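You operate a simulated robot arm through the tools that you are given. There is no shell and no other tool. Be economical: measure what you need, move in short steps, check, and stop when the job is done.

The job below is to be done with a simulated two-armed robot. You get a single attempt, and the scene is never put back.

Task
Put the black-tied sample ring on the top of the core bench. Put the black tape roll on the top of the film bench. Put two of the strip oil cans from the top of the fitting bench on the low shelf of the sleeve bench. Take the white sample jar and put it on the orange core plug. The order is free. Set down upright: strip oil can, white sample jar.
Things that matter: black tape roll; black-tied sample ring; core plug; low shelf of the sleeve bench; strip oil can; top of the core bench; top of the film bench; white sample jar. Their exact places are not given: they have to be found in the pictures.

It is judged by the outcome, as a careful person would: the job done as asked, and still so three seconds after it is handed in. It fails if anything else is knocked over, pushed out of place, dropped, spilled or broken.

Robot
Two 7-joint arms with fingered hands on one trunk, on a base that drives. Base frame: it is fixed to the floor where the robot stands at the start and does not move with it; the origin is under the middle of the robot, x ahead of it, y to its left, z up; the surface under the hand at the start is at about z = 0.88. Units: m, degrees, N and s.
The left shoulder is at the start at [0.07, 0.145, 1.162], the right one opposite. With the tool pointing down near the work surface each hand reaches from about 0.42 to 0.8 m from the robot's upright axis, wherever it stands, measured 20 degrees to its own side. Places, roughly: black tape roll (9x9x5 cm) [-6.4, -0.1, 0.4]; black-tied sample ring (10x10x3 cm) [0.7, 0.2, 0.9]; core plug (6x6x3 cm) [-7.9, -2.3, 0.9]; low shelf of the sleeve bench [-6.1, -0.1, 0.4]; strip oil can [-7.25, -2.25, 1]; top of the core bench [-2.5, -2, 0.9]; top of the film bench [-9.3, 3.5, 0.8]; white sample jar (6x6x8 cm) [-7.7, -2.2, 0.9]. Payload 3.5 kg a hand.
The TCP of each hand is the grasp point between the finger pads, 0.025 m short of the fingertips. In the tool frame z runs along the fingers and y along their closing line. The gripper opens to 0.088 m. The gripper's body begins 0.029 m behind the TCP. The gripper is a hand of 4 fingers: y runs from the thumb to the fingers, the wrist lies at [-0.013, -0.097, -0.162] in the tool frame.
Orientation is that of the tool frame in the base frame, as a unit quaternion [w, x, y, z]. With the fingers straight down and the wrist toward the robot, the tool's x, y and z point along [0, 1, 0], [1, 0, 0] and [0, 0, -1] of the base frame.

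Tools
- The arms move only by the tool step_arm. It takes "left_plan", "right_plan" or both (then of equal length, played together; a hand with none holds still); each is a list of rows, each a list of 2 entries, a list of its own where there are three numbers: the shift along the base's x, y, z in m, then the turn, a rotation vector about the base's x, y, z in degrees. In form: [[[tx, ty, tz], [wx, wy, wz]], ...]. A call has 1 to 12 rows; each row is the pose to reach, as a shift and turn from the pose commanded when the call began. Each row takes 0.2 s and may step no farther than 0.05 m and 8.6 degrees from the row before; otherwise, the whole call is refused. A pose out of reach is approached as far as the arm can. The call stops where the force on the tool passes 40 N (or 10 N more than at its start, if that is more) or the arm is blocked; 0.2 s more then pass. In this call time passes only in rows, and 0.2 s behind the last. It gives the time, the measured TCP pose, the force on the tool (base axes), the opening and the grip force at its end, in the units of the frame above (readings bear some noise), with the torque about the TCP (base axes, N m) and any sound that the robot's microphone picked up, and new pictures: "views" is both (left out), scene, wrist or none (wrist: the cameras of the hands that moved).
- Cameras (640 x 400 px; columns grow to the right, rows downward): "scene" is now at [0.136, 0.0177, 1.4864]; the picture's right is [0.21, -0.98, 0.00], its down [-0.52, -0.11, -0.84] and it looks along [0.83, 0.17, -0.54] (base axes); focal length 248 px, centre (320, 200). "left" rides on the left gripper at [-0.064, -0.083, -0.098] in its tool frame; the picture's right is [-0.62, -0.37, 0.69], its down [0.71, -0.63, 0.30] and it looks along [0.32, 0.68, 0.65] (tool axes); focal length 265 px, centre (320, 200). "right" rides on the right gripper at [0.064, -0.083, -0.098] in its tool frame; the picture's right is [-0.62, 0.37, -0.69], its down [-0.71, -0.63, 0.30] and it looks along [-0.32, 0.68, 0.65] (tool axes); focal length 265 px, centre (320, 200).
- move_column(by): slides the trunk up (or, below 0, down) by that many m; the arms and the scene camera ride with it, the base frame stays. It gives what a move gives, with no picture.
- roll_base(legs): drives the robot by 1 to 6 legs, each [ahead, left, turn to the left] in m, m and degrees, along the robot's own axes; the way and the turn of a leg run together, so that a leg with both is an arc; at most 1.5 m and 180 degrees a leg. The arms and the cameras ride along, it lands a little off, and it stops where it bumps. It gives what a move gives, and a new picture of the scene camera.
- curl_fingers(index, middle, ring, thumb_bend, thumb_turn, hand): sets how far each is bent, from 0 (flat) to 100 (curled in); at 30 the hand is open as for a grip, at 70 the pads meet at the TCP. One left out holds its place. A second passes; each finger stops where it meets its share of the squeeze, and holds until it gets a number again. It is the only way to open and close the hand. It gives what a move gives, with no picture; readings hold the bend of each and the force on the fingers (four entries, about 0 where the hand has none), thumb and palm. thumb_turn goes from beside the hand (0) to across from the fingers (100), as for a grip.
- aim_head(pan, tilt): turns the head with the scene camera to pan (to the left, within 86 degrees either way) and tilt (down, from -29 to 69), counted from straight ahead of the robot. It gives what a move gives, and a new picture of the scene camera.
- point_at(camera, pixels): for up to 12 pixels [column, row] of the newest picture of that camera ("zoom" is the newest enlarged one), the place [x, y, z] in the base frame of the surface seen there, good to about 0.003 m. The clock stands still meanwhile.
- enlarge(camera, box): a new picture of the part [left, top, right, bottom] of that camera's present view, enlarged. The clock stands still meanwhile.
- close_job(): hands the job in; it is judged then, once.

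Keep the steps short. Do not move on a guess: measure, check each grasp and each placing, and mend mistakes. In all there are 110 turns and 260 pictures (those below and enlarged ones count). Leave the grippers open and the arms clear of the work at the hand-in unless told otherwise, and finish with a single line.

The tools are called after "Emit:" by a JSON object that holds its "op" and its "data". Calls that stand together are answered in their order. step_arm: Moves the arms, as the interface text tells. Its arguments: {"type":"object","properties":{"left_plan":{"type":"array","items":{"type":"array"}},"right_plan":{"type":"array","items":{"type":"array"}},"views":{"type":"string","enum":["both","scene","wrist","none"]}},"required":[]} The other tools are called the same way: move_column (by) slides the trunk up or down; curl_fingers (index, middle, ring, thumb_bend, thumb_turn, hand) moves the fingers one by one; roll_base (legs) drives the base; aim_head (pan, tilt) turns the head that bears the scene camera; point_at (camera, pixels) gives the place of the surface under pixels of a picture; enlarge (camera, box) takes an enlarged picture of a part of a camera's view; close_job () hands the job in.

At the start:

```text
t: 0.0
left_position: [0.4523, 0.3313, 1.1022]
left_ee_rot: [0.0, 0.707, 0.707, 0.0]
left_contact_force: [0.0, 0.4, 0.2]
left_wrist_torque: [-0.02, 0.02, 0.03]
left_finger_gap: 0.0877
left_grasp_force: 0.0
left_shape: jaw
left_bend: [30.0, 30.0, 30.0, 30.0, 98.0]
left_finger forces: [0.1, 0.0, 0.0, 0.0, 0.0, 0.1]
right_position: [0.5601, -0.0395, 1.169]
right_ee_rot: [0.0, 0.707, 0.708, 0.0]
right_contact_force: [-0.1, -0.2, 0.1]
right_wrist_torque: [0.01, 0.0, 0.02]
right_finger_gap: 0.0876
right_grasp_force: 0.0
right_shape: jaw
right_bend: [30.0, 30.0, 30.0, 30.0, 98.0]
right_finger forces: [0.0, 0.0, 0.0, 0.0, 0.0, 0.0]
trunk travel left (down, up): [-0.725, 0.115]
robot x, y, heading: [0.0032, -0.0005, -0.2]
head pan, tilt: [11.9, 32.4]
```

scene: 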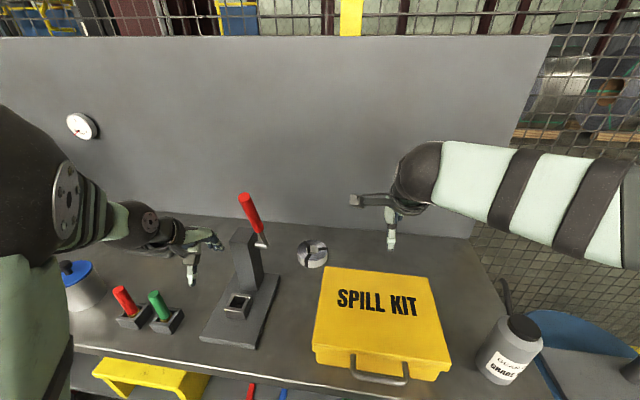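
right: 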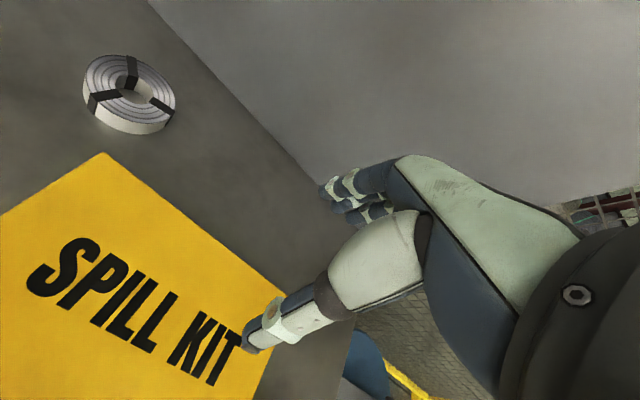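
left: 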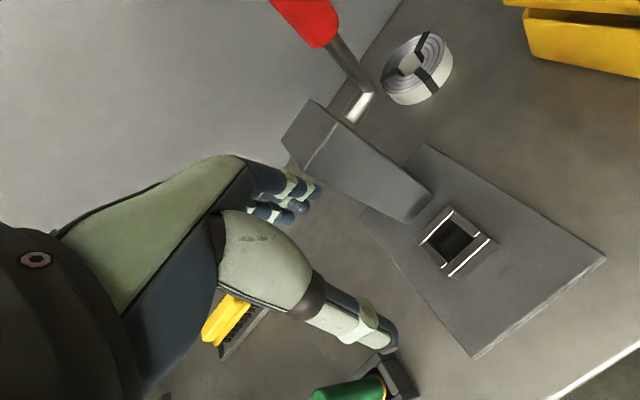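

I see the tied ring near (313,253) in the scene view. I'll measure it and enlarge it.

Emit:
{"op": "enlarge", "data": {"camera": "scene", "box": [260, 210, 360, 290]}}

Emit:
{"op": "point_at", "data": {"camera": "scene", "pixels": [[313, 248], [313, 242], [300, 252], [327, 252], [313, 262], [313, 276], [340, 245], [324, 266], [250, 240], [245, 200], [430, 275], [326, 268]]}}

Emit:
{"op": "point_at", "data": {"camera": "right", "pixels": [[128, 90], [88, 85], [172, 95], [130, 60], [120, 116], [125, 75], [160, 105], [103, 95], [60, 110], [105, 155]]}}

```text
5.00 times, centred on (310, 250) of scene
```

zoom: 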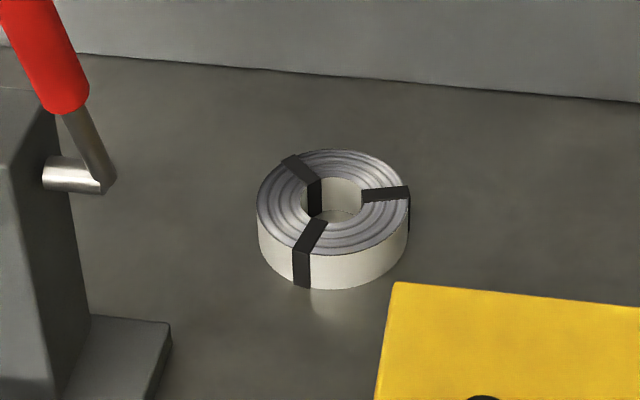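

```text
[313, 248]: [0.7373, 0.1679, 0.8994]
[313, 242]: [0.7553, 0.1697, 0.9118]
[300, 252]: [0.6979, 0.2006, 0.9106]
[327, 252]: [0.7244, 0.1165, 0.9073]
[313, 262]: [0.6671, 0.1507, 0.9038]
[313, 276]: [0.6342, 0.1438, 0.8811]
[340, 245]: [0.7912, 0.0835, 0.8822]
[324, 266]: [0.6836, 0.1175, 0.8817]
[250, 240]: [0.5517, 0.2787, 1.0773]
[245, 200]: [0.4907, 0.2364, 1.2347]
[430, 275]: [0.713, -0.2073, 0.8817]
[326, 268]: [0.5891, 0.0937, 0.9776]
```

```text
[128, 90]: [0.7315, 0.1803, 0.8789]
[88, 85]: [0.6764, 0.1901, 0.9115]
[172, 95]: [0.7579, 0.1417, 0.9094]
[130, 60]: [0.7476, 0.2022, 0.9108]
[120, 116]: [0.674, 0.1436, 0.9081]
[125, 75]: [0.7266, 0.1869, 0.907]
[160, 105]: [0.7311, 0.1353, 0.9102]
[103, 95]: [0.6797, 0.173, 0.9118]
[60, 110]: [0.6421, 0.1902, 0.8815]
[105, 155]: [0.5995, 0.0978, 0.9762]
```

The ring's centre is about (0.715, 0.16), its top at 0.911 and the table at 0.8815. The wall is about 3 cm thick and the hole about 4 cm wide, so the right thumb goes in the hole and the fingers go beyond the far rim. First I'll half close the right hand and drive 0.1 m left for a better reach.

Emit:
{"op": "curl_fingers", "data": {"hand": "right", "index": 43, "middle": 43, "ring": 43, "thumb_bend": 43, "thumb_turn": 98}}

Emit:
{"op": "roll_base", "data": {"legs": [[0, 0.1, 0]]}}

```text
t: 1.0
left_position: [0.4526, 0.3316, 1.1034]
left_ee_rot: [0.0, 0.707, 0.707, 0.0]
left_contact_force: [0.3, -0.6, 0.0]
left_wrist_torque: [-0.02, 0.0, 0.04]
left_finger_gap: 0.0879
left_grasp_force: 0.1
left_shape: jaw
left_bend: [30.0, 30.0, 30.0, 30.0, 98.0]
left_finger forces: [0.0, 0.0, 0.0, 0.0, 0.1, 0.0]
right_position: [0.5601, -0.0412, 1.1687]
right_ee_rot: [0.0, 0.707, 0.708, 0.0]
right_contact_force: [-0.3, -0.7, -0.1]
right_wrist_torque: [-0.01, -0.01, 0.01]
right_finger_gap: 0.0576
right_grasp_force: 0.0
right_shape: fingers
right_bend: [43.0, 43.0, 43.0, 43.0, 97.0]
right_finger forces: [0.0, 0.0, 0.0, 0.0, 0.0, 0.1]
trunk travel left (down, up): [-0.725, 0.115]
robot x, y, heading: [0.0018, 0.0013, 0.0]
head pan, tilt: [11.9, 32.4]
```

```text
t: 2.1
left_position: [0.4537, 0.427, 1.1043]
left_ee_rot: [0.0, 0.708, 0.706, 0.001]
left_contact_force: [-0.6, -0.9, 0.6]
left_wrist_torque: [0.02, -0.01, 0.01]
left_finger_gap: 0.0875
left_grasp_force: 0.0
left_shape: jaw
left_bend: [30.0, 30.0, 30.0, 30.0, 98.0]
left_finger forces: [0.1, 0.1, 0.1, 0.0, 0.1, 0.0]
right_position: [0.5598, 0.0543, 1.1687]
right_ee_rot: [-0.001, 0.708, 0.707, 0.0]
right_contact_force: [0.0, -0.1, 0.2]
right_wrist_torque: [0.0, 0.03, -0.02]
right_finger_gap: 0.0575
right_grasp_force: 0.0
right_shape: fingers
right_bend: [43.0, 43.0, 43.0, 43.0, 97.0]
right_finger forces: [0.1, 0.0, 0.0, 0.0, 0.0, 0.0]
trunk travel left (down, up): [-0.725, 0.115]
robot x, y, heading: [0.0016, 0.101, -0.1]
head pan, tilt: [11.9, 32.4]
```

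scene: 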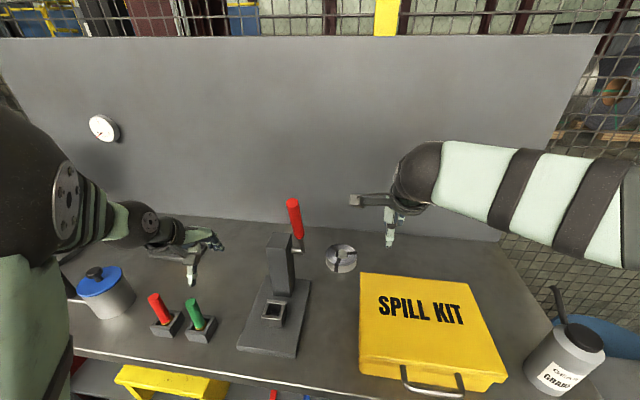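

Moving the right hand above the ring's far wall, TCP to about (0.75, 0.16, 1.03).

Emit:
{"op": "step_arm", "data": {"right_plan": [[[0.032, 0.018, -0.02], [0, 0, 0]], [[0.064, 0.036, -0.04], [0, 0, 0]], [[0.095, 0.053, -0.06], [0, 0, 0]], [[0.127, 0.071, -0.08], [0, 0, 0]], [[0.159, 0.089, -0.1], [0, 0, 0]], [[0.19, 0.106, -0.12], [0, 0, 0]], [[0.19, 0.106, -0.139], [0, 0, 0]]]}}

```text
t: 3.7
left_position: [0.4525, 0.4282, 1.1023]
left_ee_rot: [-0.001, 0.707, 0.707, 0.0]
left_contact_force: [-0.2, 0.3, 0.1]
left_wrist_torque: [-0.01, -0.01, 0.02]
left_finger_gap: 0.0877
left_grasp_force: 0.1
left_shape: jaw
left_bend: [30.0, 30.0, 30.0, 30.0, 98.0]
left_finger forces: [0.0, 0.1, 0.1, 0.0, 0.1, 0.0]
right_position: [0.7098, 0.1157, 1.0528]
right_ee_rot: [0.0, 0.707, 0.707, -0.001]
right_contact_force: [0.6, 0.7, 0.6]
right_wrist_torque: [0.04, 0.01, 0.01]
right_finger_gap: 0.0577
right_grasp_force: 0.1
right_shape: fingers
right_bend: [43.0, 43.0, 43.0, 43.0, 97.0]
right_finger forces: [0.0, 0.1, 0.1, 0.1, 0.0, 0.0]
right hand out of reach, approached as far as the arm can: row 5, 6, 7
trunk travel left (down, up): [-0.725, 0.115]
robot x, y, heading: [-0.0031, 0.0982, -0.0]
head pan, tilt: [11.9, 32.4]
```

scene: 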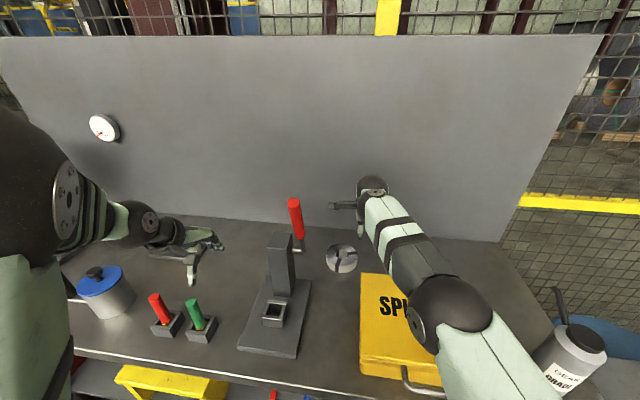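
right: 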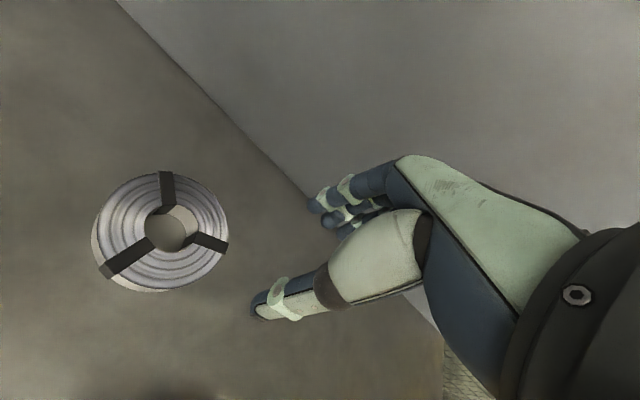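

The arm is out of reach at x = 0.71. I'll check where the bench edge is before driving closer.

Emit:
{"op": "point_at", "data": {"camera": "scene", "pixels": [[230, 360], [320, 376], [160, 372], [341, 262], [60, 392], [430, 390], [560, 305], [500, 215]]}}

Emit:
{"op": "aim_head", "data": {"pan": 0, "tilt": 69}}

```text
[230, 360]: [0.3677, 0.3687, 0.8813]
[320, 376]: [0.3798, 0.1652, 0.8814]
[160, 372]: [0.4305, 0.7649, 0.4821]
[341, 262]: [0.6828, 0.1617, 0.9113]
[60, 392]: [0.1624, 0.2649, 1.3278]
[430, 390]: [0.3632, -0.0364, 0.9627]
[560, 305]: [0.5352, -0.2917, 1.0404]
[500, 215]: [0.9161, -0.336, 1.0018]
```

```text
t: 4.8
left_position: [0.454, 0.4284, 1.1036]
left_ee_rot: [0.001, 0.707, 0.707, 0.0]
left_contact_force: [-0.2, 0.3, 0.6]
left_wrist_torque: [0.02, -0.02, 0.01]
left_finger_gap: 0.0875
left_grasp_force: 0.1
left_shape: jaw
left_bend: [30.0, 30.0, 30.0, 30.0, 98.0]
left_finger forces: [0.1, 0.0, 0.1, 0.0, 0.0, 0.0]
right_position: [0.71, 0.1148, 1.0527]
right_ee_rot: [0.0, 0.708, 0.706, -0.001]
right_contact_force: [-0.1, -0.9, -0.8]
right_wrist_torque: [0.03, -0.01, 0.0]
right_finger_gap: 0.0572
right_grasp_force: 0.0
right_shape: fingers
right_bend: [43.0, 43.0, 43.0, 43.0, 97.0]
right_finger forces: [0.0, 0.0, 0.0, 0.1, 0.0, 0.0]
trunk travel left (down, up): [-0.725, 0.115]
robot x, y, heading: [-0.0008, 0.0963, -0.1]
head pan, tilt: [0.0, 68.8]
```

scene: 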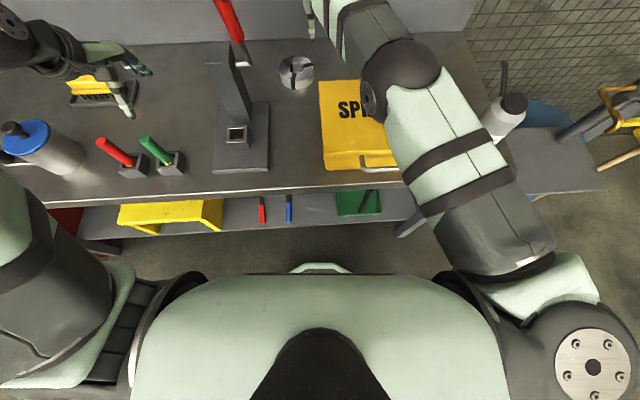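

Emit:
{"op": "point_at", "data": {"camera": "scene", "pixels": [[320, 265], [320, 275], [350, 300], [320, 192], [400, 235], [300, 73]]}}

```text
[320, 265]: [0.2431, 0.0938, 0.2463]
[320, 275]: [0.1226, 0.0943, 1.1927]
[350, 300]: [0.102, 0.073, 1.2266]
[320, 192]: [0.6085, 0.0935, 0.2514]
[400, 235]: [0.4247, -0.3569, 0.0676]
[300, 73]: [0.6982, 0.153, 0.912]
```

The base front is at 0.25 and the bench edge at 0.36, so there's room. I'll drive 0.06 m ahead.

Emit:
{"op": "roll_base", "data": {"legs": [[0.06, 0, 0]]}}

```text
t: 5.7
left_position: [0.5083, 0.4287, 1.1056]
left_ee_rot: [0.002, 0.707, 0.707, 0.002]
left_contact_force: [-0.4, 0.3, 1.0]
left_wrist_torque: [-0.02, -0.03, 0.0]
left_finger_gap: 0.0878
left_grasp_force: 0.1
left_shape: jaw
left_bend: [30.0, 30.0, 30.0, 30.0, 98.0]
left_finger forces: [0.0, 0.0, 0.0, 0.1, 0.0, 0.0]
right_position: [0.7658, 0.1149, 1.0573]
right_ee_rot: [0.002, 0.707, 0.707, 0.001]
right_contact_force: [-0.9, 0.1, 0.2]
right_wrist_torque: [-0.01, 0.0, 0.01]
right_finger_gap: 0.0576
right_grasp_force: 0.2
right_shape: fingers
right_bend: [43.0, 43.0, 43.0, 43.0, 97.0]
right_finger forces: [0.0, 0.0, 0.1, 0.1, 0.0, 0.0]
trunk travel left (down, up): [-0.725, 0.115]
robot x, y, heading: [0.0614, 0.099, 0.1]
head pan, tilt: [0.0, 68.8]
```

scene: 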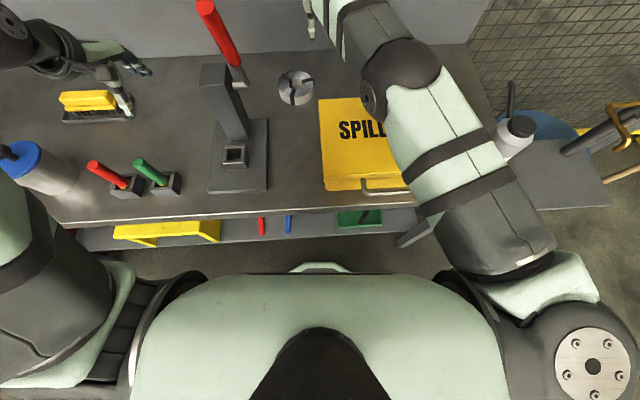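

Now shifting toward (0.752, 0.166) and lowering to about z = 1.0.

Emit:
{"op": "step_arm", "data": {"right_plan": [[[-0.007, 0.025, -0.02], [0, 0, 0]], [[-0.014, 0.051, -0.05], [0, 0, 0]]], "views": "wrist"}}

Emit:
{"op": "aim_head", "data": {"pan": 10, "tilt": 40}}

Emit:
{"op": "point_at", "data": {"camera": "right", "pixels": [[165, 260]]}}

```text
t: 6.3
left_position: [0.5114, 0.4299, 1.1034]
left_ee_rot: [0.001, 0.707, 0.707, 0.0]
left_contact_force: [-0.6, -0.8, -0.5]
left_wrist_torque: [0.02, 0.01, -0.01]
left_finger_gap: 0.0876
left_grasp_force: 0.1
left_shape: jaw
left_bend: [30.0, 30.0, 30.0, 30.0, 98.0]
left_finger forces: [0.0, 0.0, 0.0, 0.0, 0.1, 0.1]
right_position: [0.7399, 0.1325, 1.0142]
right_ee_rot: [0.001, 0.707, 0.707, 0.0]
right_contact_force: [-0.3, 0.1, 0.7]
right_wrist_torque: [-0.01, -0.01, -0.02]
right_finger_gap: 0.0575
right_grasp_force: 0.1
right_shape: fingers
right_bend: [43.0, 43.0, 43.0, 43.0, 97.0]
right_finger forces: [0.1, 0.0, 0.0, 0.1, 0.1, 0.0]
right hand out of reach, approached as far as the arm can: row 1, 2
trunk travel left (down, up): [-0.725, 0.115]
robot x, y, heading: [0.0636, 0.1003, -0.2]
head pan, tilt: [0.0, 68.8]
```

right: 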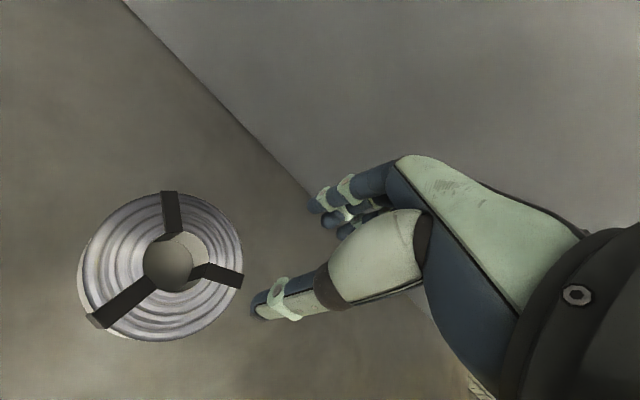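

```text
t: 7.3
left_position: [0.5123, 0.4282, 1.1029]
left_ee_rot: [0.0, 0.707, 0.707, 0.001]
left_contact_force: [-0.6, 0.1, -0.4]
left_wrist_torque: [0.0, -0.04, 0.0]
left_finger_gap: 0.0876
left_grasp_force: 0.1
left_shape: jaw
left_bend: [30.0, 30.0, 30.0, 30.0, 98.0]
left_finger forces: [0.0, 0.0, 0.0, 0.0, 0.0, 0.0]
right_position: [0.7414, 0.1283, 1.0121]
right_ee_rot: [0.0, 0.707, 0.707, -0.001]
right_contact_force: [-0.1, 0.2, 0.0]
right_wrist_torque: [0.01, 0.01, -0.02]
right_finger_gap: 0.0577
right_grasp_force: 0.1
right_shape: fingers
right_bend: [43.0, 43.0, 43.0, 43.0, 97.0]
right_finger forces: [0.0, 0.1, 0.0, 0.0, 0.0, 0.0]
trunk travel left (down, up): [-0.725, 0.115]
robot x, y, heading: [0.0653, 0.0962, -0.4]
head pan, tilt: [10.0, 40.0]
```

scene: 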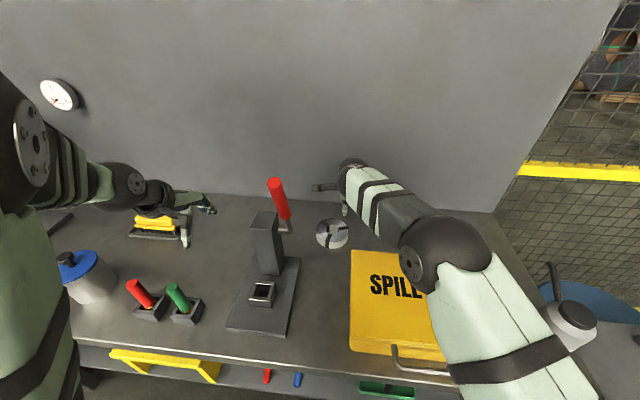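

```text
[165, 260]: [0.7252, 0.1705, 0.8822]
```

The reach is limited by the straight-ahead yaw while reaching across. I'll turn the hand 24° to the left, which is natural for the right arm reaching left.

Emit:
{"op": "step_arm", "data": {"right_plan": [[[0.0, 0.0, 0.0], [0, 0, 8]], [[0.0, 0.015, 0.0], [0, 0, 16]], [[0.0, 0.03, 0.0], [0, 0, 24]], [[0.004, 0.052, 0.0], [0, 0, 24]]], "views": "wrist"}}

```text
t: 8.3
left_position: [0.5143, 0.4296, 1.1032]
left_ee_rot: [0.0, 0.708, 0.707, 0.0]
left_contact_force: [0.5, -1.1, -0.7]
left_wrist_torque: [-0.02, 0.0, 0.0]
left_finger_gap: 0.0877
left_grasp_force: 0.1
left_shape: jaw
left_bend: [30.0, 30.0, 30.0, 30.0, 98.0]
left_finger forces: [0.0, 0.0, 0.1, 0.1, 0.0, 0.0]
right_position: [0.7464, 0.184, 1.0128]
right_ee_rot: [0.001, 0.544, 0.839, 0.0]
right_contact_force: [0.1, -0.2, -0.2]
right_wrist_torque: [0.02, -0.01, 0.0]
right_finger_gap: 0.0579
right_grasp_force: 0.1
right_shape: fingers
right_bend: [43.0, 43.0, 43.0, 43.0, 97.0]
right_finger forces: [0.1, 0.1, 0.0, 0.0, 0.0, 0.0]
trunk travel left (down, up): [-0.725, 0.115]
robot x, y, heading: [0.0595, 0.1003, -0.3]
head pan, tilt: [10.0, 40.0]
```

right: 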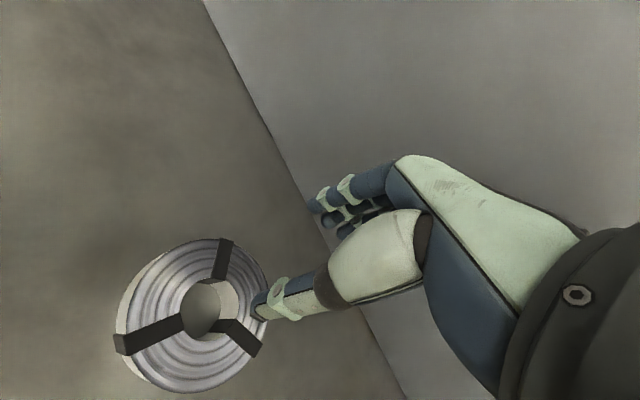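

It reached. Now I'll check the ring's centre from this view.

Emit:
{"op": "point_at", "data": {"camera": "right", "pixels": [[122, 300], [160, 385], [225, 372], [255, 262], [180, 248], [203, 310], [187, 290], [222, 292], [215, 330], [280, 300]]}}

```text
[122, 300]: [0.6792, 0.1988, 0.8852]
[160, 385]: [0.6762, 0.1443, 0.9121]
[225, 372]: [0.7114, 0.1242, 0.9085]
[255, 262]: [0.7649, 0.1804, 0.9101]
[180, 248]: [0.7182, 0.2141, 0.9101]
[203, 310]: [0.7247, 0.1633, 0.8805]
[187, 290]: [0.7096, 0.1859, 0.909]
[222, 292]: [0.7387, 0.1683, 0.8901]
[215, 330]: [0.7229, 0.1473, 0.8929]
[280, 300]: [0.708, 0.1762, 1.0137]
```

The ring's centre is (0.718, 0.169), so the target TCP is (0.750, 0.183). I'll lower to z of about 0.925 and look.

Emit:
{"op": "step_arm", "data": {"right_plan": [[[0.004, -0.001, -0.03], [0, 0, 0]], [[0.004, -0.001, -0.06], [0, 0, 0]], [[0.004, -0.001, -0.075], [0, 0, 0]], [[0.004, -0.001, -0.087], [0, 0, 0]]], "views": "wrist"}}

Emit:
{"op": "enlarge", "data": {"camera": "scene", "box": [260, 150, 420, 290]}}

```text
t: 9.3
left_position: [0.5129, 0.4286, 1.1027]
left_ee_rot: [0.0, 0.707, 0.707, 0.0]
left_contact_force: [0.0, -0.3, -0.1]
left_wrist_torque: [0.02, 0.0, 0.04]
left_finger_gap: 0.0876
left_grasp_force: 0.1
left_shape: jaw
left_bend: [30.0, 30.0, 30.0, 30.0, 98.0]
left_finger forces: [0.0, 0.0, 0.1, 0.0, 0.0, 0.0]
right_position: [0.7438, 0.1735, 0.9229]
right_ee_rot: [-0.001, 0.545, 0.838, 0.0]
right_contact_force: [0.6, 0.1, -0.7]
right_wrist_torque: [0.0, 0.0, 0.03]
right_finger_gap: 0.0575
right_grasp_force: 0.1
right_shape: fingers
right_bend: [43.0, 43.0, 43.0, 43.0, 97.0]
right_finger forces: [0.0, 0.0, 0.0, 0.0, 0.0, 0.0]
right hand out of reach, approached as far as the arm can: row 1, 2, 3, 4
trunk travel left (down, up): [-0.725, 0.115]
robot x, y, heading: [0.0623, 0.0958, 0.1]
head pan, tilt: [10.0, 40.0]
```

right: 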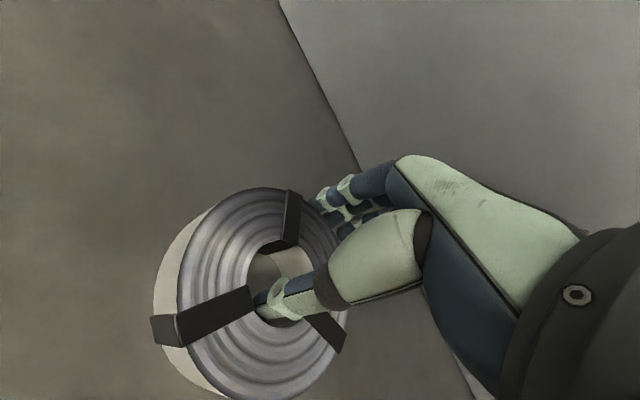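

```text
2.86 times, centred on (340, 220) of scene
```

zoom: 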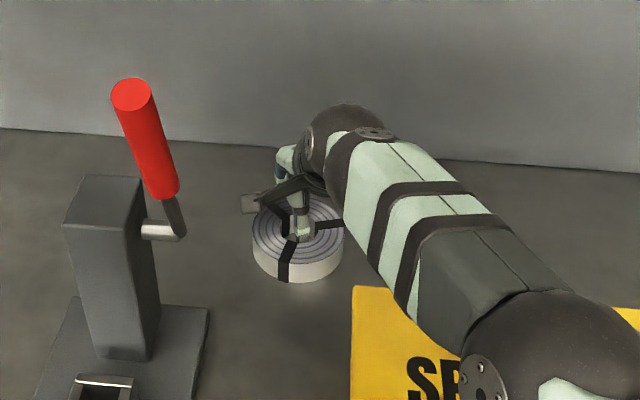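

The thumb sits in the hole, but the arm is about 1 cm short. I'll lift a little, drive 0.03 m ahead, and redo the descent.

Emit:
{"op": "step_arm", "data": {"right_plan": [[[0, 0, 0.03], [0, 0, 0]], [[0, 0, 0.06], [0, 0, 0]]], "views": "none"}}

Emit:
{"op": "roll_base", "data": {"legs": [[0.03, 0.02, 0]]}}

```text
t: 9.9
left_position: [0.5134, 0.4302, 1.1038]
left_ee_rot: [0.0, 0.707, 0.708, 0.0]
left_contact_force: [0.2, -0.8, 0.5]
left_wrist_torque: [0.05, 0.01, -0.02]
left_finger_gap: 0.0876
left_grasp_force: 0.2
left_shape: jaw
left_bend: [30.0, 30.0, 30.0, 30.0, 98.0]
left_finger forces: [0.1, 0.0, 0.0, 0.0, 0.0, 0.0]
right_position: [0.744, 0.1741, 0.9846]
right_ee_rot: [0.0, 0.544, 0.839, 0.0]
right_contact_force: [-0.2, -0.2, 0.3]
right_wrist_torque: [0.0, 0.0, -0.04]
right_finger_gap: 0.0576
right_grasp_force: 0.0
right_shape: fingers
right_bend: [43.0, 43.0, 43.0, 43.0, 97.0]
right_finger forces: [0.1, 0.0, 0.0, 0.0, 0.1, 0.0]
trunk travel left (down, up): [-0.725, 0.115]
robot x, y, heading: [0.06, 0.0984, 0.0]
head pan, tilt: [10.0, 40.0]
```

```text
t: 10.7
left_position: [0.5385, 0.446, 1.1069]
left_ee_rot: [0.0, 0.708, 0.706, 0.003]
left_contact_force: [0.2, 0.2, 1.0]
left_wrist_torque: [0.0, -0.01, 0.01]
left_finger_gap: 0.0876
left_grasp_force: 0.1
left_shape: jaw
left_bend: [30.0, 30.0, 30.0, 30.0, 98.0]
left_finger forces: [0.0, 0.0, 0.0, 0.0, 0.0, 0.0]
right_position: [0.7692, 0.1916, 0.9886]
right_ee_rot: [0.001, 0.546, 0.838, 0.002]
right_contact_force: [-0.1, 0.0, 0.7]
right_wrist_torque: [-0.01, 0.0, -0.01]
right_finger_gap: 0.0576
right_grasp_force: 0.2
right_shape: fingers
right_bend: [43.0, 43.0, 43.0, 43.0, 97.0]
right_finger forces: [0.1, 0.0, 0.0, 0.0, 0.0, 0.1]
trunk travel left (down, up): [-0.725, 0.115]
robot x, y, heading: [0.0898, 0.1158, -0.2]
head pan, tilt: [10.0, 40.0]
```

scene: 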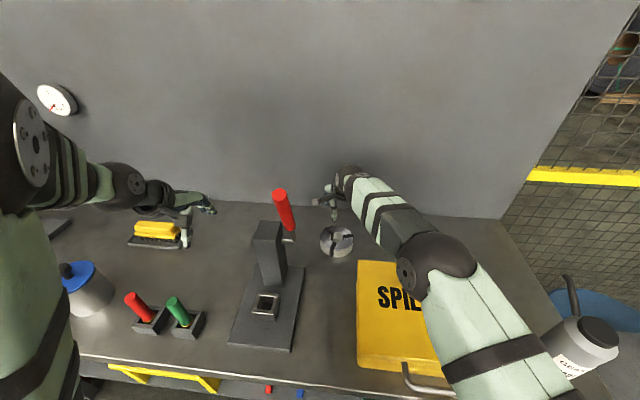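

Emit:
{"op": "step_arm", "data": {"right_plan": [[[-0.01, -0.004, 0], [0, 0, 0]], [[-0.02, -0.008, 0], [0, 0, 0]], [[-0.02, -0.008, -0.03], [0, 0, 0]], [[-0.02, -0.008, -0.05], [0, 0, 0]]], "views": "wrist"}}

```text
t: 11.7
left_position: [0.5427, 0.4485, 1.1039]
left_ee_rot: [0.0, 0.708, 0.707, 0.0]
left_contact_force: [-0.1, -0.3, 0.3]
left_wrist_torque: [0.01, 0.01, 0.01]
left_finger_gap: 0.0876
left_grasp_force: 0.0
left_shape: jaw
left_bend: [30.0, 30.0, 30.0, 30.0, 98.0]
left_finger forces: [0.2, 0.0, 0.0, 0.0, 0.0, 0.1]
right_position: [0.7536, 0.1855, 0.9351]
right_ee_rot: [0.0, 0.545, 0.838, 0.001]
right_contact_force: [-0.2, -0.7, 0.1]
right_wrist_torque: [-0.02, 0.02, -0.01]
right_finger_gap: 0.0579
right_grasp_force: 0.1
right_shape: fingers
right_bend: [43.0, 43.0, 43.0, 43.0, 97.0]
right_finger forces: [0.0, 0.0, 0.1, 0.0, 0.0, 0.1]
trunk travel left (down, up): [-0.725, 0.115]
robot x, y, heading: [0.0879, 0.1181, 0.1]
head pan, tilt: [10.0, 40.0]
```

right: 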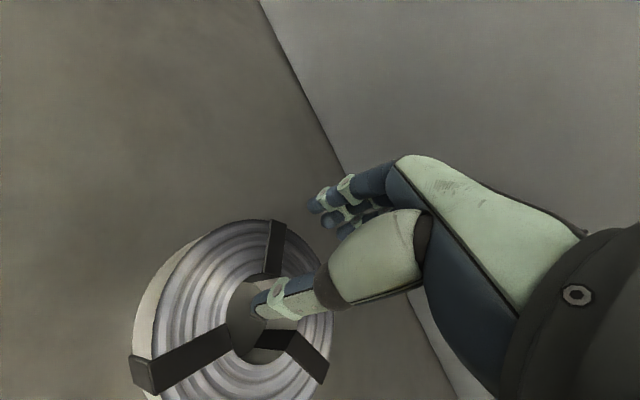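

The thumb is over the hole. I'll lower to z of about 0.912.

Emit:
{"op": "step_arm", "data": {"right_plan": [[[-0.003, -0.002, -0.012], [0, 0, 0]], [[-0.003, -0.002, -0.023], [0, 0, 0]]], "views": "wrist"}}

```text
t: 12.3
left_position: [0.5427, 0.4482, 1.1026]
left_ee_rot: [0.001, 0.708, 0.706, -0.001]
left_contact_force: [0.0, 0.2, -0.2]
left_wrist_torque: [-0.01, 0.01, 0.02]
left_finger_gap: 0.0879
left_grasp_force: 0.1
left_shape: jaw
left_bend: [30.0, 30.0, 30.0, 30.0, 98.0]
left_finger forces: [0.0, 0.0, 0.0, 0.0, 0.0, 0.0]
right_position: [0.7501, 0.184, 0.9116]
right_ee_rot: [0.0, 0.545, 0.839, 0.0]
right_contact_force: [-0.3, -0.6, -0.1]
right_wrist_torque: [0.0, -0.02, 0.01]
right_finger_gap: 0.0576
right_grasp_force: 0.0
right_shape: fingers
right_bend: [43.0, 43.0, 43.0, 43.0, 97.0]
right_finger forces: [0.0, 0.0, 0.0, 0.1, 0.1, 0.0]
trunk travel left (down, up): [-0.725, 0.115]
robot x, y, heading: [0.0888, 0.1185, -0.2]
head pan, tilt: [10.0, 40.0]
```

right: 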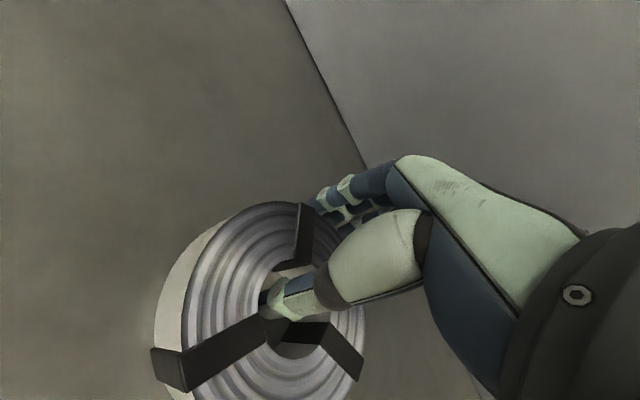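

The thumb is in the hole with no contact. I'll close the hand.

Emit:
{"op": "curl_fingers", "data": {"hand": "right", "index": 66, "middle": 66, "ring": 66, "thumb_bend": 66}}

Emit:
{"op": "step_arm", "data": {"right_plan": [[[0, 0, 0.015], [0, 0, 0]], [[0, 0, 0.045], [0, 0, 0]]]}}

```text
t: 13.3
left_position: [0.5425, 0.4483, 1.1031]
left_ee_rot: [-0.001, 0.708, 0.706, 0.0]
left_contact_force: [-0.1, 0.0, 0.4]
left_wrist_torque: [-0.02, -0.01, 0.0]
left_finger_gap: 0.0877
left_grasp_force: 0.0
left_shape: jaw
left_bend: [30.0, 30.0, 30.0, 30.0, 98.0]
left_finger forces: [0.0, 0.0, 0.0, 0.0, 0.0, 0.1]
right_position: [0.7507, 0.1829, 0.9124]
right_ee_rot: [0.0, 0.546, 0.838, 0.0]
right_contact_force: [1.6, -0.6, -0.3]
right_wrist_torque: [0.02, -0.01, 0.02]
right_finger_gap: 0.0191
right_grasp_force: 6.3
right_shape: fingers
right_bend: [62.0, 63.0, 63.0, 60.0, 99.0]
right_finger forces: [2.5, 2.2, 1.5, 0.1, 5.4, 0.0]
trunk travel left (down, up): [-0.725, 0.115]
robot x, y, heading: [0.0898, 0.1195, -0.2]
head pan, tilt: [10.0, 40.0]
```

```text
t: 13.9
left_position: [0.542, 0.4487, 1.1033]
left_ee_rot: [0.0, 0.708, 0.706, 0.0]
left_contact_force: [-0.3, -0.4, -0.2]
left_wrist_torque: [0.04, 0.01, 0.01]
left_finger_gap: 0.0876
left_grasp_force: 0.0
left_shape: jaw
left_bend: [30.0, 30.0, 30.0, 30.0, 98.0]
left_finger forces: [0.1, 0.0, 0.1, 0.1, 0.0, 0.0]
right_position: [0.7511, 0.1827, 0.9581]
right_ee_rot: [-0.001, 0.544, 0.839, -0.001]
right_contact_force: [-0.6, 0.6, -4.5]
right_wrist_torque: [0.03, -0.16, -0.02]
right_finger_gap: 0.0202
right_grasp_force: 6.3
right_shape: fingers
right_bend: [62.0, 64.0, 65.0, 59.0, 99.0]
right_finger forces: [3.6, 1.8, 0.5, 0.1, 6.9, 0.0]
trunk travel left (down, up): [-0.725, 0.115]
robot x, y, heading: [0.0892, 0.115, 0.1]
head pan, tilt: [10.0, 40.0]
```

scene: 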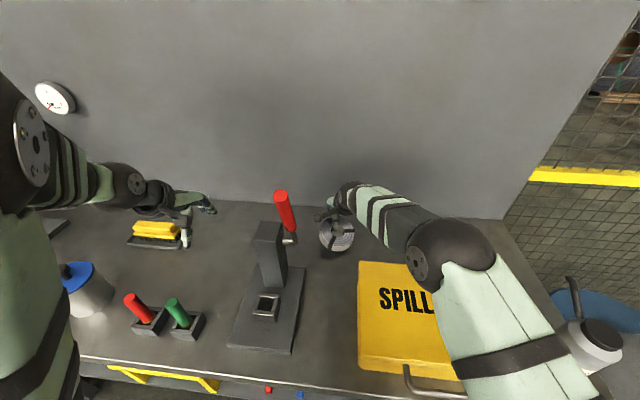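
right: 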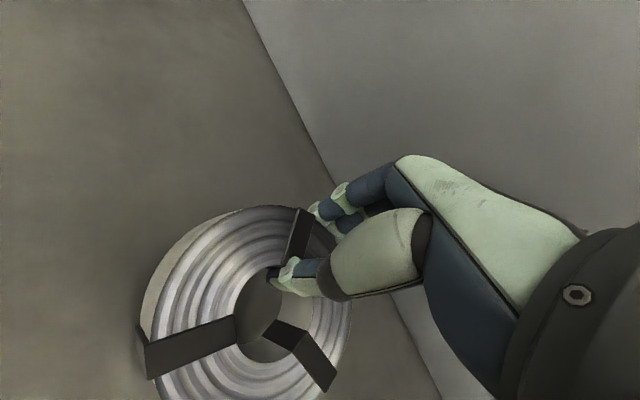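

The ring is lifted, about 4.5 N. I'll firm the grip, then lift clear and pull back over the bench.

Emit:
{"op": "curl_fingers", "data": {"hand": "right", "index": 80, "middle": 80, "ring": 80, "thumb_bend": 80}}

Emit:
{"op": "step_arm", "data": {"right_plan": [[[0, 0, 0.04], [0, 0, 0]], [[0, 0, 0.08], [0, 0, 0]], [[0, 0, 0.12], [0, 0, 0]], [[0, -0.01, 0.16], [0, 0, 0]], [[-0.03, -0.04, 0.17], [0, 0, -8]], [[-0.06, -0.07, 0.18], [0, 0, -16]], [[-0.09, -0.1, 0.18], [0, 0, -24]], [[-0.12, -0.13, 0.18], [0, 0, -24]], [[-0.15, -0.16, 0.18], [0, 0, -24]], [[-0.18, -0.19, 0.18], [0, 0, -24]]]}}

```text
t: 14.9
left_position: [0.5431, 0.4486, 1.1026]
left_ee_rot: [0.0, 0.708, 0.707, 0.001]
left_contact_force: [-0.3, -0.9, 0.0]
left_wrist_torque: [0.02, 0.02, -0.02]
left_finger_gap: 0.0878
left_grasp_force: 0.1
left_shape: jaw
left_bend: [30.0, 30.0, 30.0, 30.0, 98.0]
left_finger forces: [0.0, 0.0, 0.0, 0.0, 0.0, 0.0]
right_position: [0.751, 0.1832, 0.9561]
right_ee_rot: [0.0, 0.545, 0.838, 0.0]
right_contact_force: [-0.2, 1.0, -4.5]
right_wrist_torque: [0.05, -0.2, -0.01]
right_finger_gap: 0.0191
right_grasp_force: 20.1
right_shape: fingers
right_bend: [76.0, 78.0, 80.0, 56.0, 97.0]
right_finger forces: [8.8, 11.1, 0.0, 0.0, 20.6, 0.0]
trunk travel left (down, up): [-0.725, 0.115]
robot x, y, heading: [0.0885, 0.1169, 0.1]
head pan, tilt: [10.0, 40.0]
```

```text
t: 17.1
left_position: [0.5408, 0.4463, 1.1048]
left_ee_rot: [0.0, 0.707, 0.707, 0.002]
left_contact_force: [-0.4, -0.6, 1.1]
left_wrist_torque: [0.06, 0.0, 0.01]
left_finger_gap: 0.0875
left_grasp_force: 0.1
left_shape: jaw
left_bend: [30.0, 30.0, 30.0, 30.0, 98.0]
left_finger forces: [0.0, 0.1, 0.0, 0.0, 0.1, 0.0]
right_position: [0.5693, -0.0085, 1.1358]
right_ee_rot: [-0.001, 0.707, 0.708, 0.001]
right_contact_force: [0.0, -0.6, -4.4]
right_wrist_torque: [-0.02, -0.21, 0.02]
right_finger_gap: 0.0193
right_grasp_force: 19.1
right_shape: fingers
right_bend: [76.0, 78.0, 80.0, 55.0, 97.0]
right_finger forces: [8.3, 10.6, 0.0, 0.1, 19.8, 0.0]
trunk travel left (down, up): [-0.725, 0.115]
robot x, y, heading: [0.0862, 0.1189, -0.3]
head pan, tilt: [10.0, 40.0]
```

scene: 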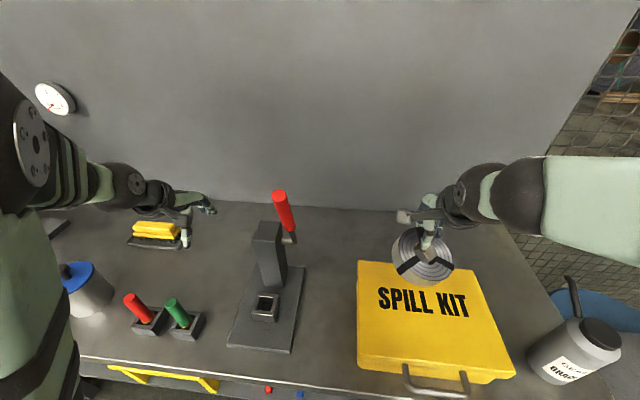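
right: 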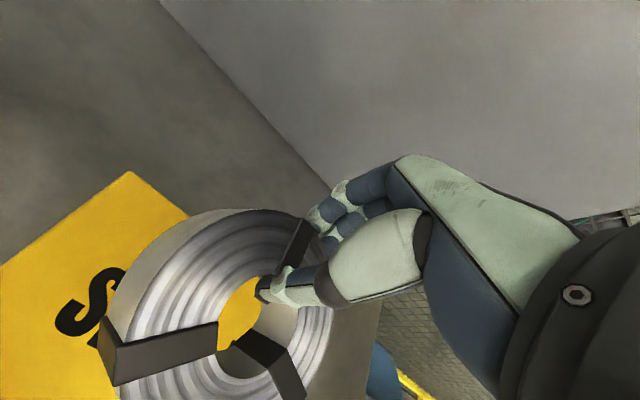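

Firm grip of about 20 N. I'll back away from the bench and survey the room.

Emit:
{"op": "roll_base", "data": {"legs": [[-0.6, 0, 0]]}}

Emit:
{"op": "aim_head", "data": {"pan": -86, "tilt": 15}}

Emit:
{"op": "aim_head", "data": {"pan": 86, "tilt": 15}}

```text
t: 20.5
left_position: [-0.0552, 0.4489, 1.1023]
left_ee_rot: [0.0, 0.711, 0.703, 0.0]
left_contact_force: [-0.2, -0.4, 0.4]
left_wrist_torque: [0.02, -0.02, 0.0]
left_finger_gap: 0.0875
left_grasp_force: 0.1
left_shape: jaw
left_bend: [30.0, 30.0, 30.0, 30.0, 98.0]
left_finger forces: [0.1, 0.0, 0.1, 0.1, 0.0, 0.0]
right_position: [-0.0299, -0.0071, 1.1358]
right_ee_rot: [0.0, 0.711, 0.703, -0.001]
right_contact_force: [0.1, 0.4, -4.9]
right_wrist_torque: [-0.04, -0.19, 0.0]
right_finger_gap: 0.019
right_grasp_force: 19.3
right_shape: fingers
right_bend: [76.0, 78.0, 80.0, 55.0, 97.0]
right_finger forces: [8.7, 10.4, 0.0, 0.0, 19.9, 0.0]
trunk travel left (down, up): [-0.725, 0.115]
robot x, y, heading: [-0.5114, 0.1206, -0.8]
head pan, tilt: [10.0, 40.0]
```

scene: 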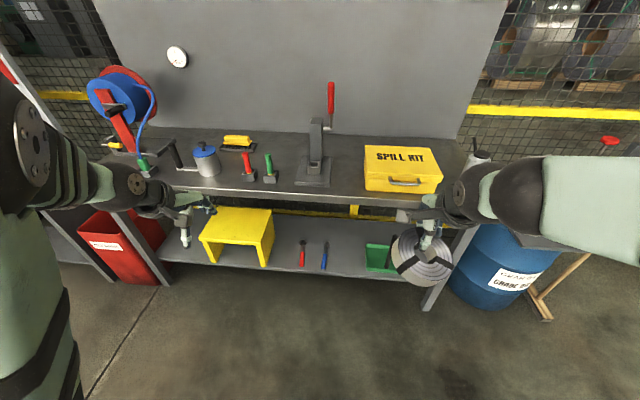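

```text
t: 22.2
left_position: [-0.0558, 0.4473, 1.104]
left_ee_rot: [0.0, 0.71, 0.704, 0.001]
left_contact_force: [-0.3, -0.8, 0.3]
left_wrist_torque: [-0.04, -0.02, 0.0]
left_finger_gap: 0.0878
left_grasp_force: 0.0
left_shape: jaw
left_bend: [30.0, 30.0, 30.0, 30.0, 98.0]
left_finger forces: [0.0, 0.1, 0.0, 0.0, 0.0, 0.0]
right_position: [-0.0309, -0.0062, 1.1353]
right_ee_rot: [0.0, 0.711, 0.703, 0.0]
right_contact_force: [0.4, 0.3, -4.8]
right_wrist_torque: [-0.03, -0.19, 0.05]
right_finger_gap: 0.019
right_grasp_force: 19.1
right_shape: fingers
right_bend: [76.0, 78.0, 80.0, 55.0, 97.0]
right_finger forces: [8.5, 10.4, 0.0, 0.0, 19.7, 0.0]
trunk travel left (down, up): [-0.725, 0.115]
robot x, y, heading: [-0.507, 0.1192, -0.5]
head pan, tilt: [-85.9, 15.0]
```

scene: 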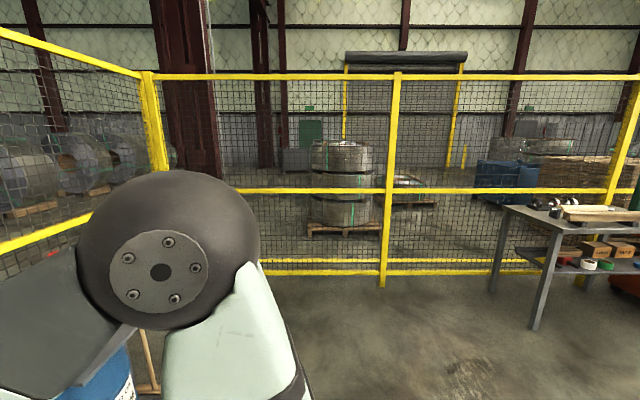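

```text
t: 24.8
left_position: [-0.0544, 0.448, 1.1025]
left_ee_rot: [-0.001, 0.711, 0.703, -0.001]
left_contact_force: [-0.1, 0.5, -0.3]
left_wrist_torque: [0.01, -0.04, 0.0]
left_finger_gap: 0.088
left_grasp_force: 0.0
left_shape: jaw
left_bend: [30.0, 30.0, 30.0, 30.0, 98.0]
left_finger forces: [0.1, 0.0, 0.0, 0.0, 0.0, 0.0]
right_position: [-0.0306, -0.0069, 1.1359]
right_ee_rot: [0.0, 0.711, 0.704, -0.001]
right_contact_force: [0.4, -0.7, -3.7]
right_wrist_torque: [-0.02, -0.18, 0.01]
right_finger_gap: 0.0189
right_grasp_force: 19.1
right_shape: fingers
right_bend: [76.0, 78.0, 80.0, 55.0, 97.0]
right_finger forces: [8.7, 10.5, 0.0, 0.0, 19.8, 0.0]
trunk travel left (down, up): [-0.725, 0.115]
robot x, y, heading: [-0.5078, 0.1235, -0.5]
head pan, tilt: [85.9, 15.0]
```

scene: 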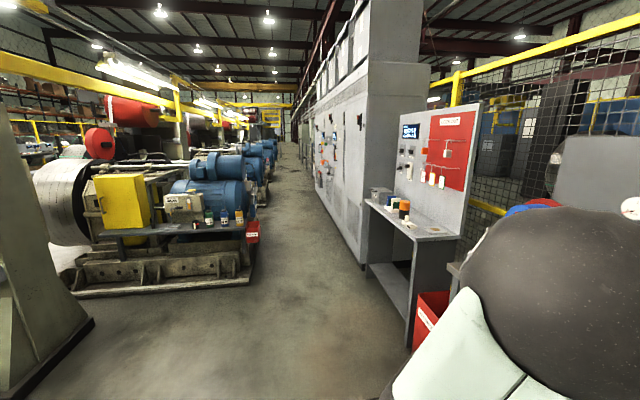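

The core bench looks like the one on the right in the second picture. I'll turn right by 90° to face it.

Emit:
{"op": "roll_base", "data": {"legs": [[-0.3, 0, 0], [0, 0, -90]]}}

Emit:
{"op": "aim_head", "data": {"pan": -40, "tilt": 20}}

```text
t: 30.7
left_position: [-0.4762, -0.3271, 1.1027]
left_ee_rot: [0.0, 1.0, 0.003, 0.0]
left_contact_force: [0.0, 0.0, 0.9]
left_wrist_torque: [0.0, -0.01, 0.0]
left_finger_gap: 0.0874
left_grasp_force: 0.0
left_shape: jaw
left_bend: [30.0, 30.0, 30.0, 30.0, 98.0]
left_finger forces: [0.1, 0.0, 0.0, 0.1, 0.0, 0.0]
right_position: [-0.9301, -0.3589, 1.1358]
right_ee_rot: [0.0, 1.0, 0.003, 0.0]
right_contact_force: [0.2, 0.2, -4.7]
right_wrist_torque: [-0.22, 0.01, 0.03]
right_finger_gap: 0.0188
right_grasp_force: 18.5
right_shape: fingers
right_bend: [76.0, 78.0, 80.0, 55.0, 97.0]
right_finger forces: [8.4, 9.5, 0.0, 0.1, 18.7, 0.1]
trunk travel left (down, up): [-0.725, 0.115]
robot x, y, heading: [-0.809, 0.1238, -89.7]
head pan, tilt: [85.9, 15.0]
```

scene: 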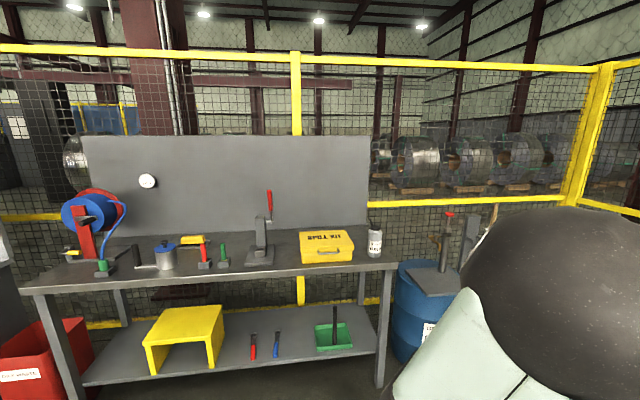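

```text
t: 32.8
left_position: [-0.476, -0.3272, 1.1028]
left_ee_rot: [0.001, 1.0, 0.002, 0.0]
left_contact_force: [-0.2, 0.9, 0.5]
left_wrist_torque: [0.01, 0.01, 0.01]
left_finger_gap: 0.0878
left_grasp_force: 0.0
left_shape: jaw
left_bend: [30.0, 30.0, 30.0, 30.0, 98.0]
left_finger forces: [0.1, 0.1, 0.0, 0.0, 0.0, 0.0]
right_position: [-0.9305, -0.3586, 1.1352]
right_ee_rot: [0.0, 1.0, 0.003, 0.0]
right_contact_force: [0.1, -0.4, -3.9]
right_wrist_torque: [-0.19, 0.0, 0.0]
right_finger_gap: 0.019
right_grasp_force: 18.1
right_shape: fingers
right_bend: [76.0, 78.0, 80.0, 55.0, 97.0]
right_finger forces: [8.3, 9.5, 0.1, 0.0, 18.7, 0.0]
trunk travel left (down, up): [-0.725, 0.115]
robot x, y, heading: [-0.8101, 0.1285, -89.4]
head pan, tilt: [-40.0, 20.0]
```

scene: 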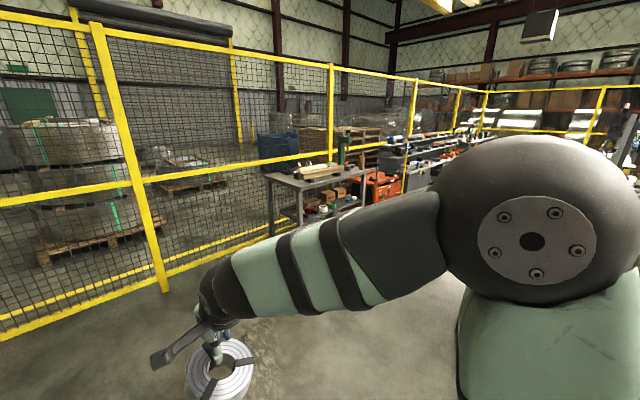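

The way is clear. I'll slide to the robot's right, toward x of about -2.3.

Emit:
{"op": "roll_base", "data": {"legs": [[0, -1.45, 0]]}}

Emit:
{"op": "aim_head", "data": {"pan": -5, "tilt": 25}}

```text
t: 38.0
left_position: [-1.5574, -0.3348, 1.1049]
left_ee_rot: [0.0, 1.0, 0.012, 0.005]
left_contact_force: [-0.9, -0.2, -0.8]
left_wrist_torque: [-0.02, -0.03, 0.05]
left_finger_gap: 0.0877
left_grasp_force: 0.0
left_shape: jaw
left_bend: [30.0, 30.0, 30.0, 30.0, 98.0]
left_finger forces: [0.0, 0.0, 0.0, 0.0, 0.0, 0.1]
right_position: [-2.0115, -0.3732, 1.1338]
right_ee_rot: [-0.001, 1.0, 0.01, 0.003]
right_contact_force: [-1.3, -0.4, -5.0]
right_wrist_torque: [-0.21, 0.02, 0.03]
right_finger_gap: 0.0187
right_grasp_force: 19.0
right_shape: fingers
right_bend: [76.0, 78.0, 80.0, 55.0, 98.0]
right_finger forces: [8.2, 10.2, 0.1, 0.0, 19.0, 0.0]
trunk travel left (down, up): [-0.725, 0.115]
robot x, y, heading: [-1.8924, 0.113, -88.5]
head pan, tilt: [-40.0, 20.0]
stopped in leg 1: the robot was blocked; the commanded pose is now the measured one
```

scene: 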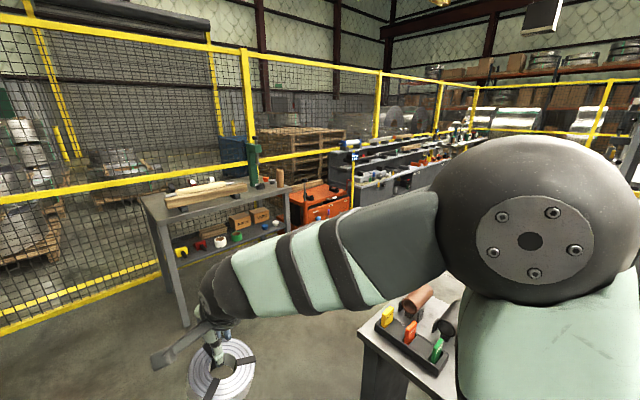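

```text
t: 39.0
left_position: [-1.549, -0.3323, 1.1043]
left_ee_rot: [-0.001, 1.0, 0.011, 0.0]
left_contact_force: [-0.5, -0.4, -0.5]
left_wrist_torque: [0.0, -0.01, 0.0]
left_finger_gap: 0.0876
left_grasp_force: 0.1
left_shape: jaw
left_bend: [30.0, 30.0, 30.0, 30.0, 98.0]
left_finger forces: [0.0, 0.1, 0.0, 0.0, 0.0, 0.1]
right_position: [-2.0043, -0.3738, 1.1353]
right_ee_rot: [0.0, 1.0, 0.012, -0.001]
right_contact_force: [0.3, -0.1, -5.2]
right_wrist_torque: [-0.21, 0.0, -0.03]
right_finger_gap: 0.0188
right_grasp_force: 18.5
right_shape: fingers
right_bend: [76.0, 78.0, 80.0, 55.0, 98.0]
right_finger forces: [8.6, 9.6, 0.1, 0.1, 19.0, 0.0]
trunk travel left (down, up): [-0.725, 0.115]
robot x, y, heading: [-1.8919, 0.1133, -88.5]
head pan, tilt: [-5.0, 25.0]
```

scene: 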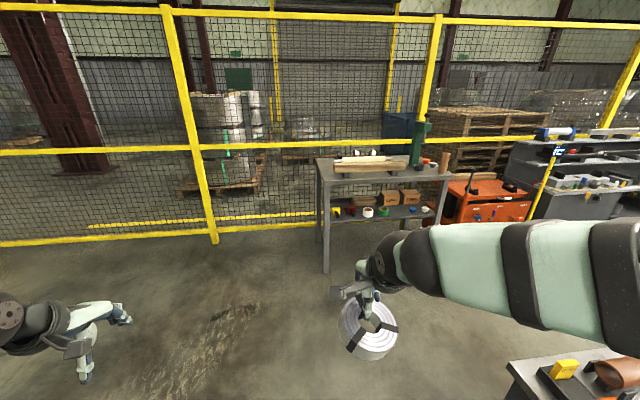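

The base bumped something on its right. I'll back off slightly to the left and look.

Emit:
{"op": "roll_base", "data": {"legs": [[0, 0.1, 0]]}}

Emit:
{"op": "aim_head", "data": {"pan": -75, "tilt": 40}}

```text
t: 40.1
left_position: [-1.4523, -0.3315, 1.1032]
left_ee_rot: [-0.001, 1.0, 0.011, 0.002]
left_contact_force: [-0.6, 0.0, 0.2]
left_wrist_torque: [0.01, 0.01, 0.0]
left_finger_gap: 0.0878
left_grasp_force: 0.0
left_shape: jaw
left_bend: [30.0, 30.0, 30.0, 30.0, 98.0]
left_finger forces: [0.0, 0.0, 0.1, 0.0, 0.0, 0.1]
right_position: [-1.9072, -0.371, 1.1347]
right_ee_rot: [-0.001, 1.0, 0.011, 0.001]
right_contact_force: [1.0, 0.0, -3.5]
right_wrist_torque: [-0.2, 0.06, -0.01]
right_finger_gap: 0.0186
right_grasp_force: 18.3
right_shape: fingers
right_bend: [76.0, 78.0, 80.0, 55.0, 98.0]
right_finger forces: [8.6, 9.8, 0.1, 0.0, 19.0, 0.1]
trunk travel left (down, up): [-0.725, 0.115]
robot x, y, heading: [-1.7894, 0.1133, -88.6]
head pan, tilt: [-5.0, 25.0]
```

scene: 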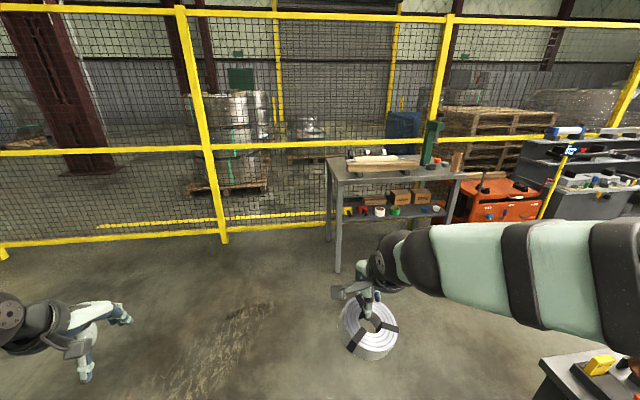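

```text
t: 41.5
left_position: [-1.4492, -0.3318, 1.1026]
left_ee_rot: [0.001, 1.0, 0.011, 0.001]
left_contact_force: [0.7, -0.1, 0.4]
left_wrist_torque: [-0.01, -0.03, -0.02]
left_finger_gap: 0.0878
left_grasp_force: 0.1
left_shape: jaw
left_bend: [30.0, 30.0, 30.0, 30.0, 98.0]
left_finger forces: [0.0, 0.0, 0.0, 0.1, 0.1, 0.1]
right_position: [-1.9038, -0.3708, 1.1348]
right_ee_rot: [-0.001, 1.0, 0.01, 0.0]
right_contact_force: [0.0, -0.3, -5.8]
right_wrist_torque: [-0.2, 0.03, 0.01]
right_finger_gap: 0.0187
right_grasp_force: 18.6
right_shape: fingers
right_bend: [76.0, 78.0, 80.0, 55.0, 98.0]
right_finger forces: [8.7, 9.6, 0.1, 0.1, 19.0, 0.0]
trunk travel left (down, up): [-0.725, 0.115]
robot x, y, heading: [-1.792, 0.1152, -88.6]
head pan, tilt: [-75.0, 40.0]
```

scene: 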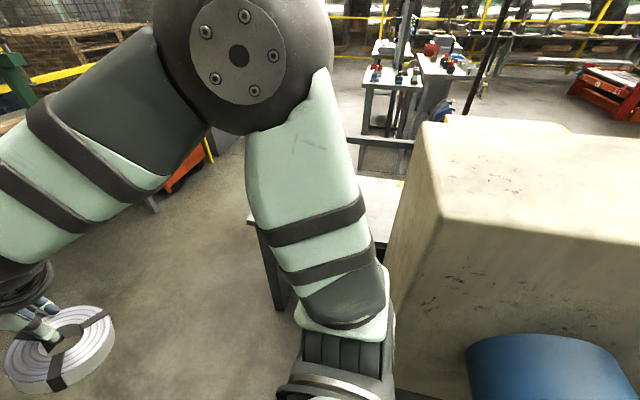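

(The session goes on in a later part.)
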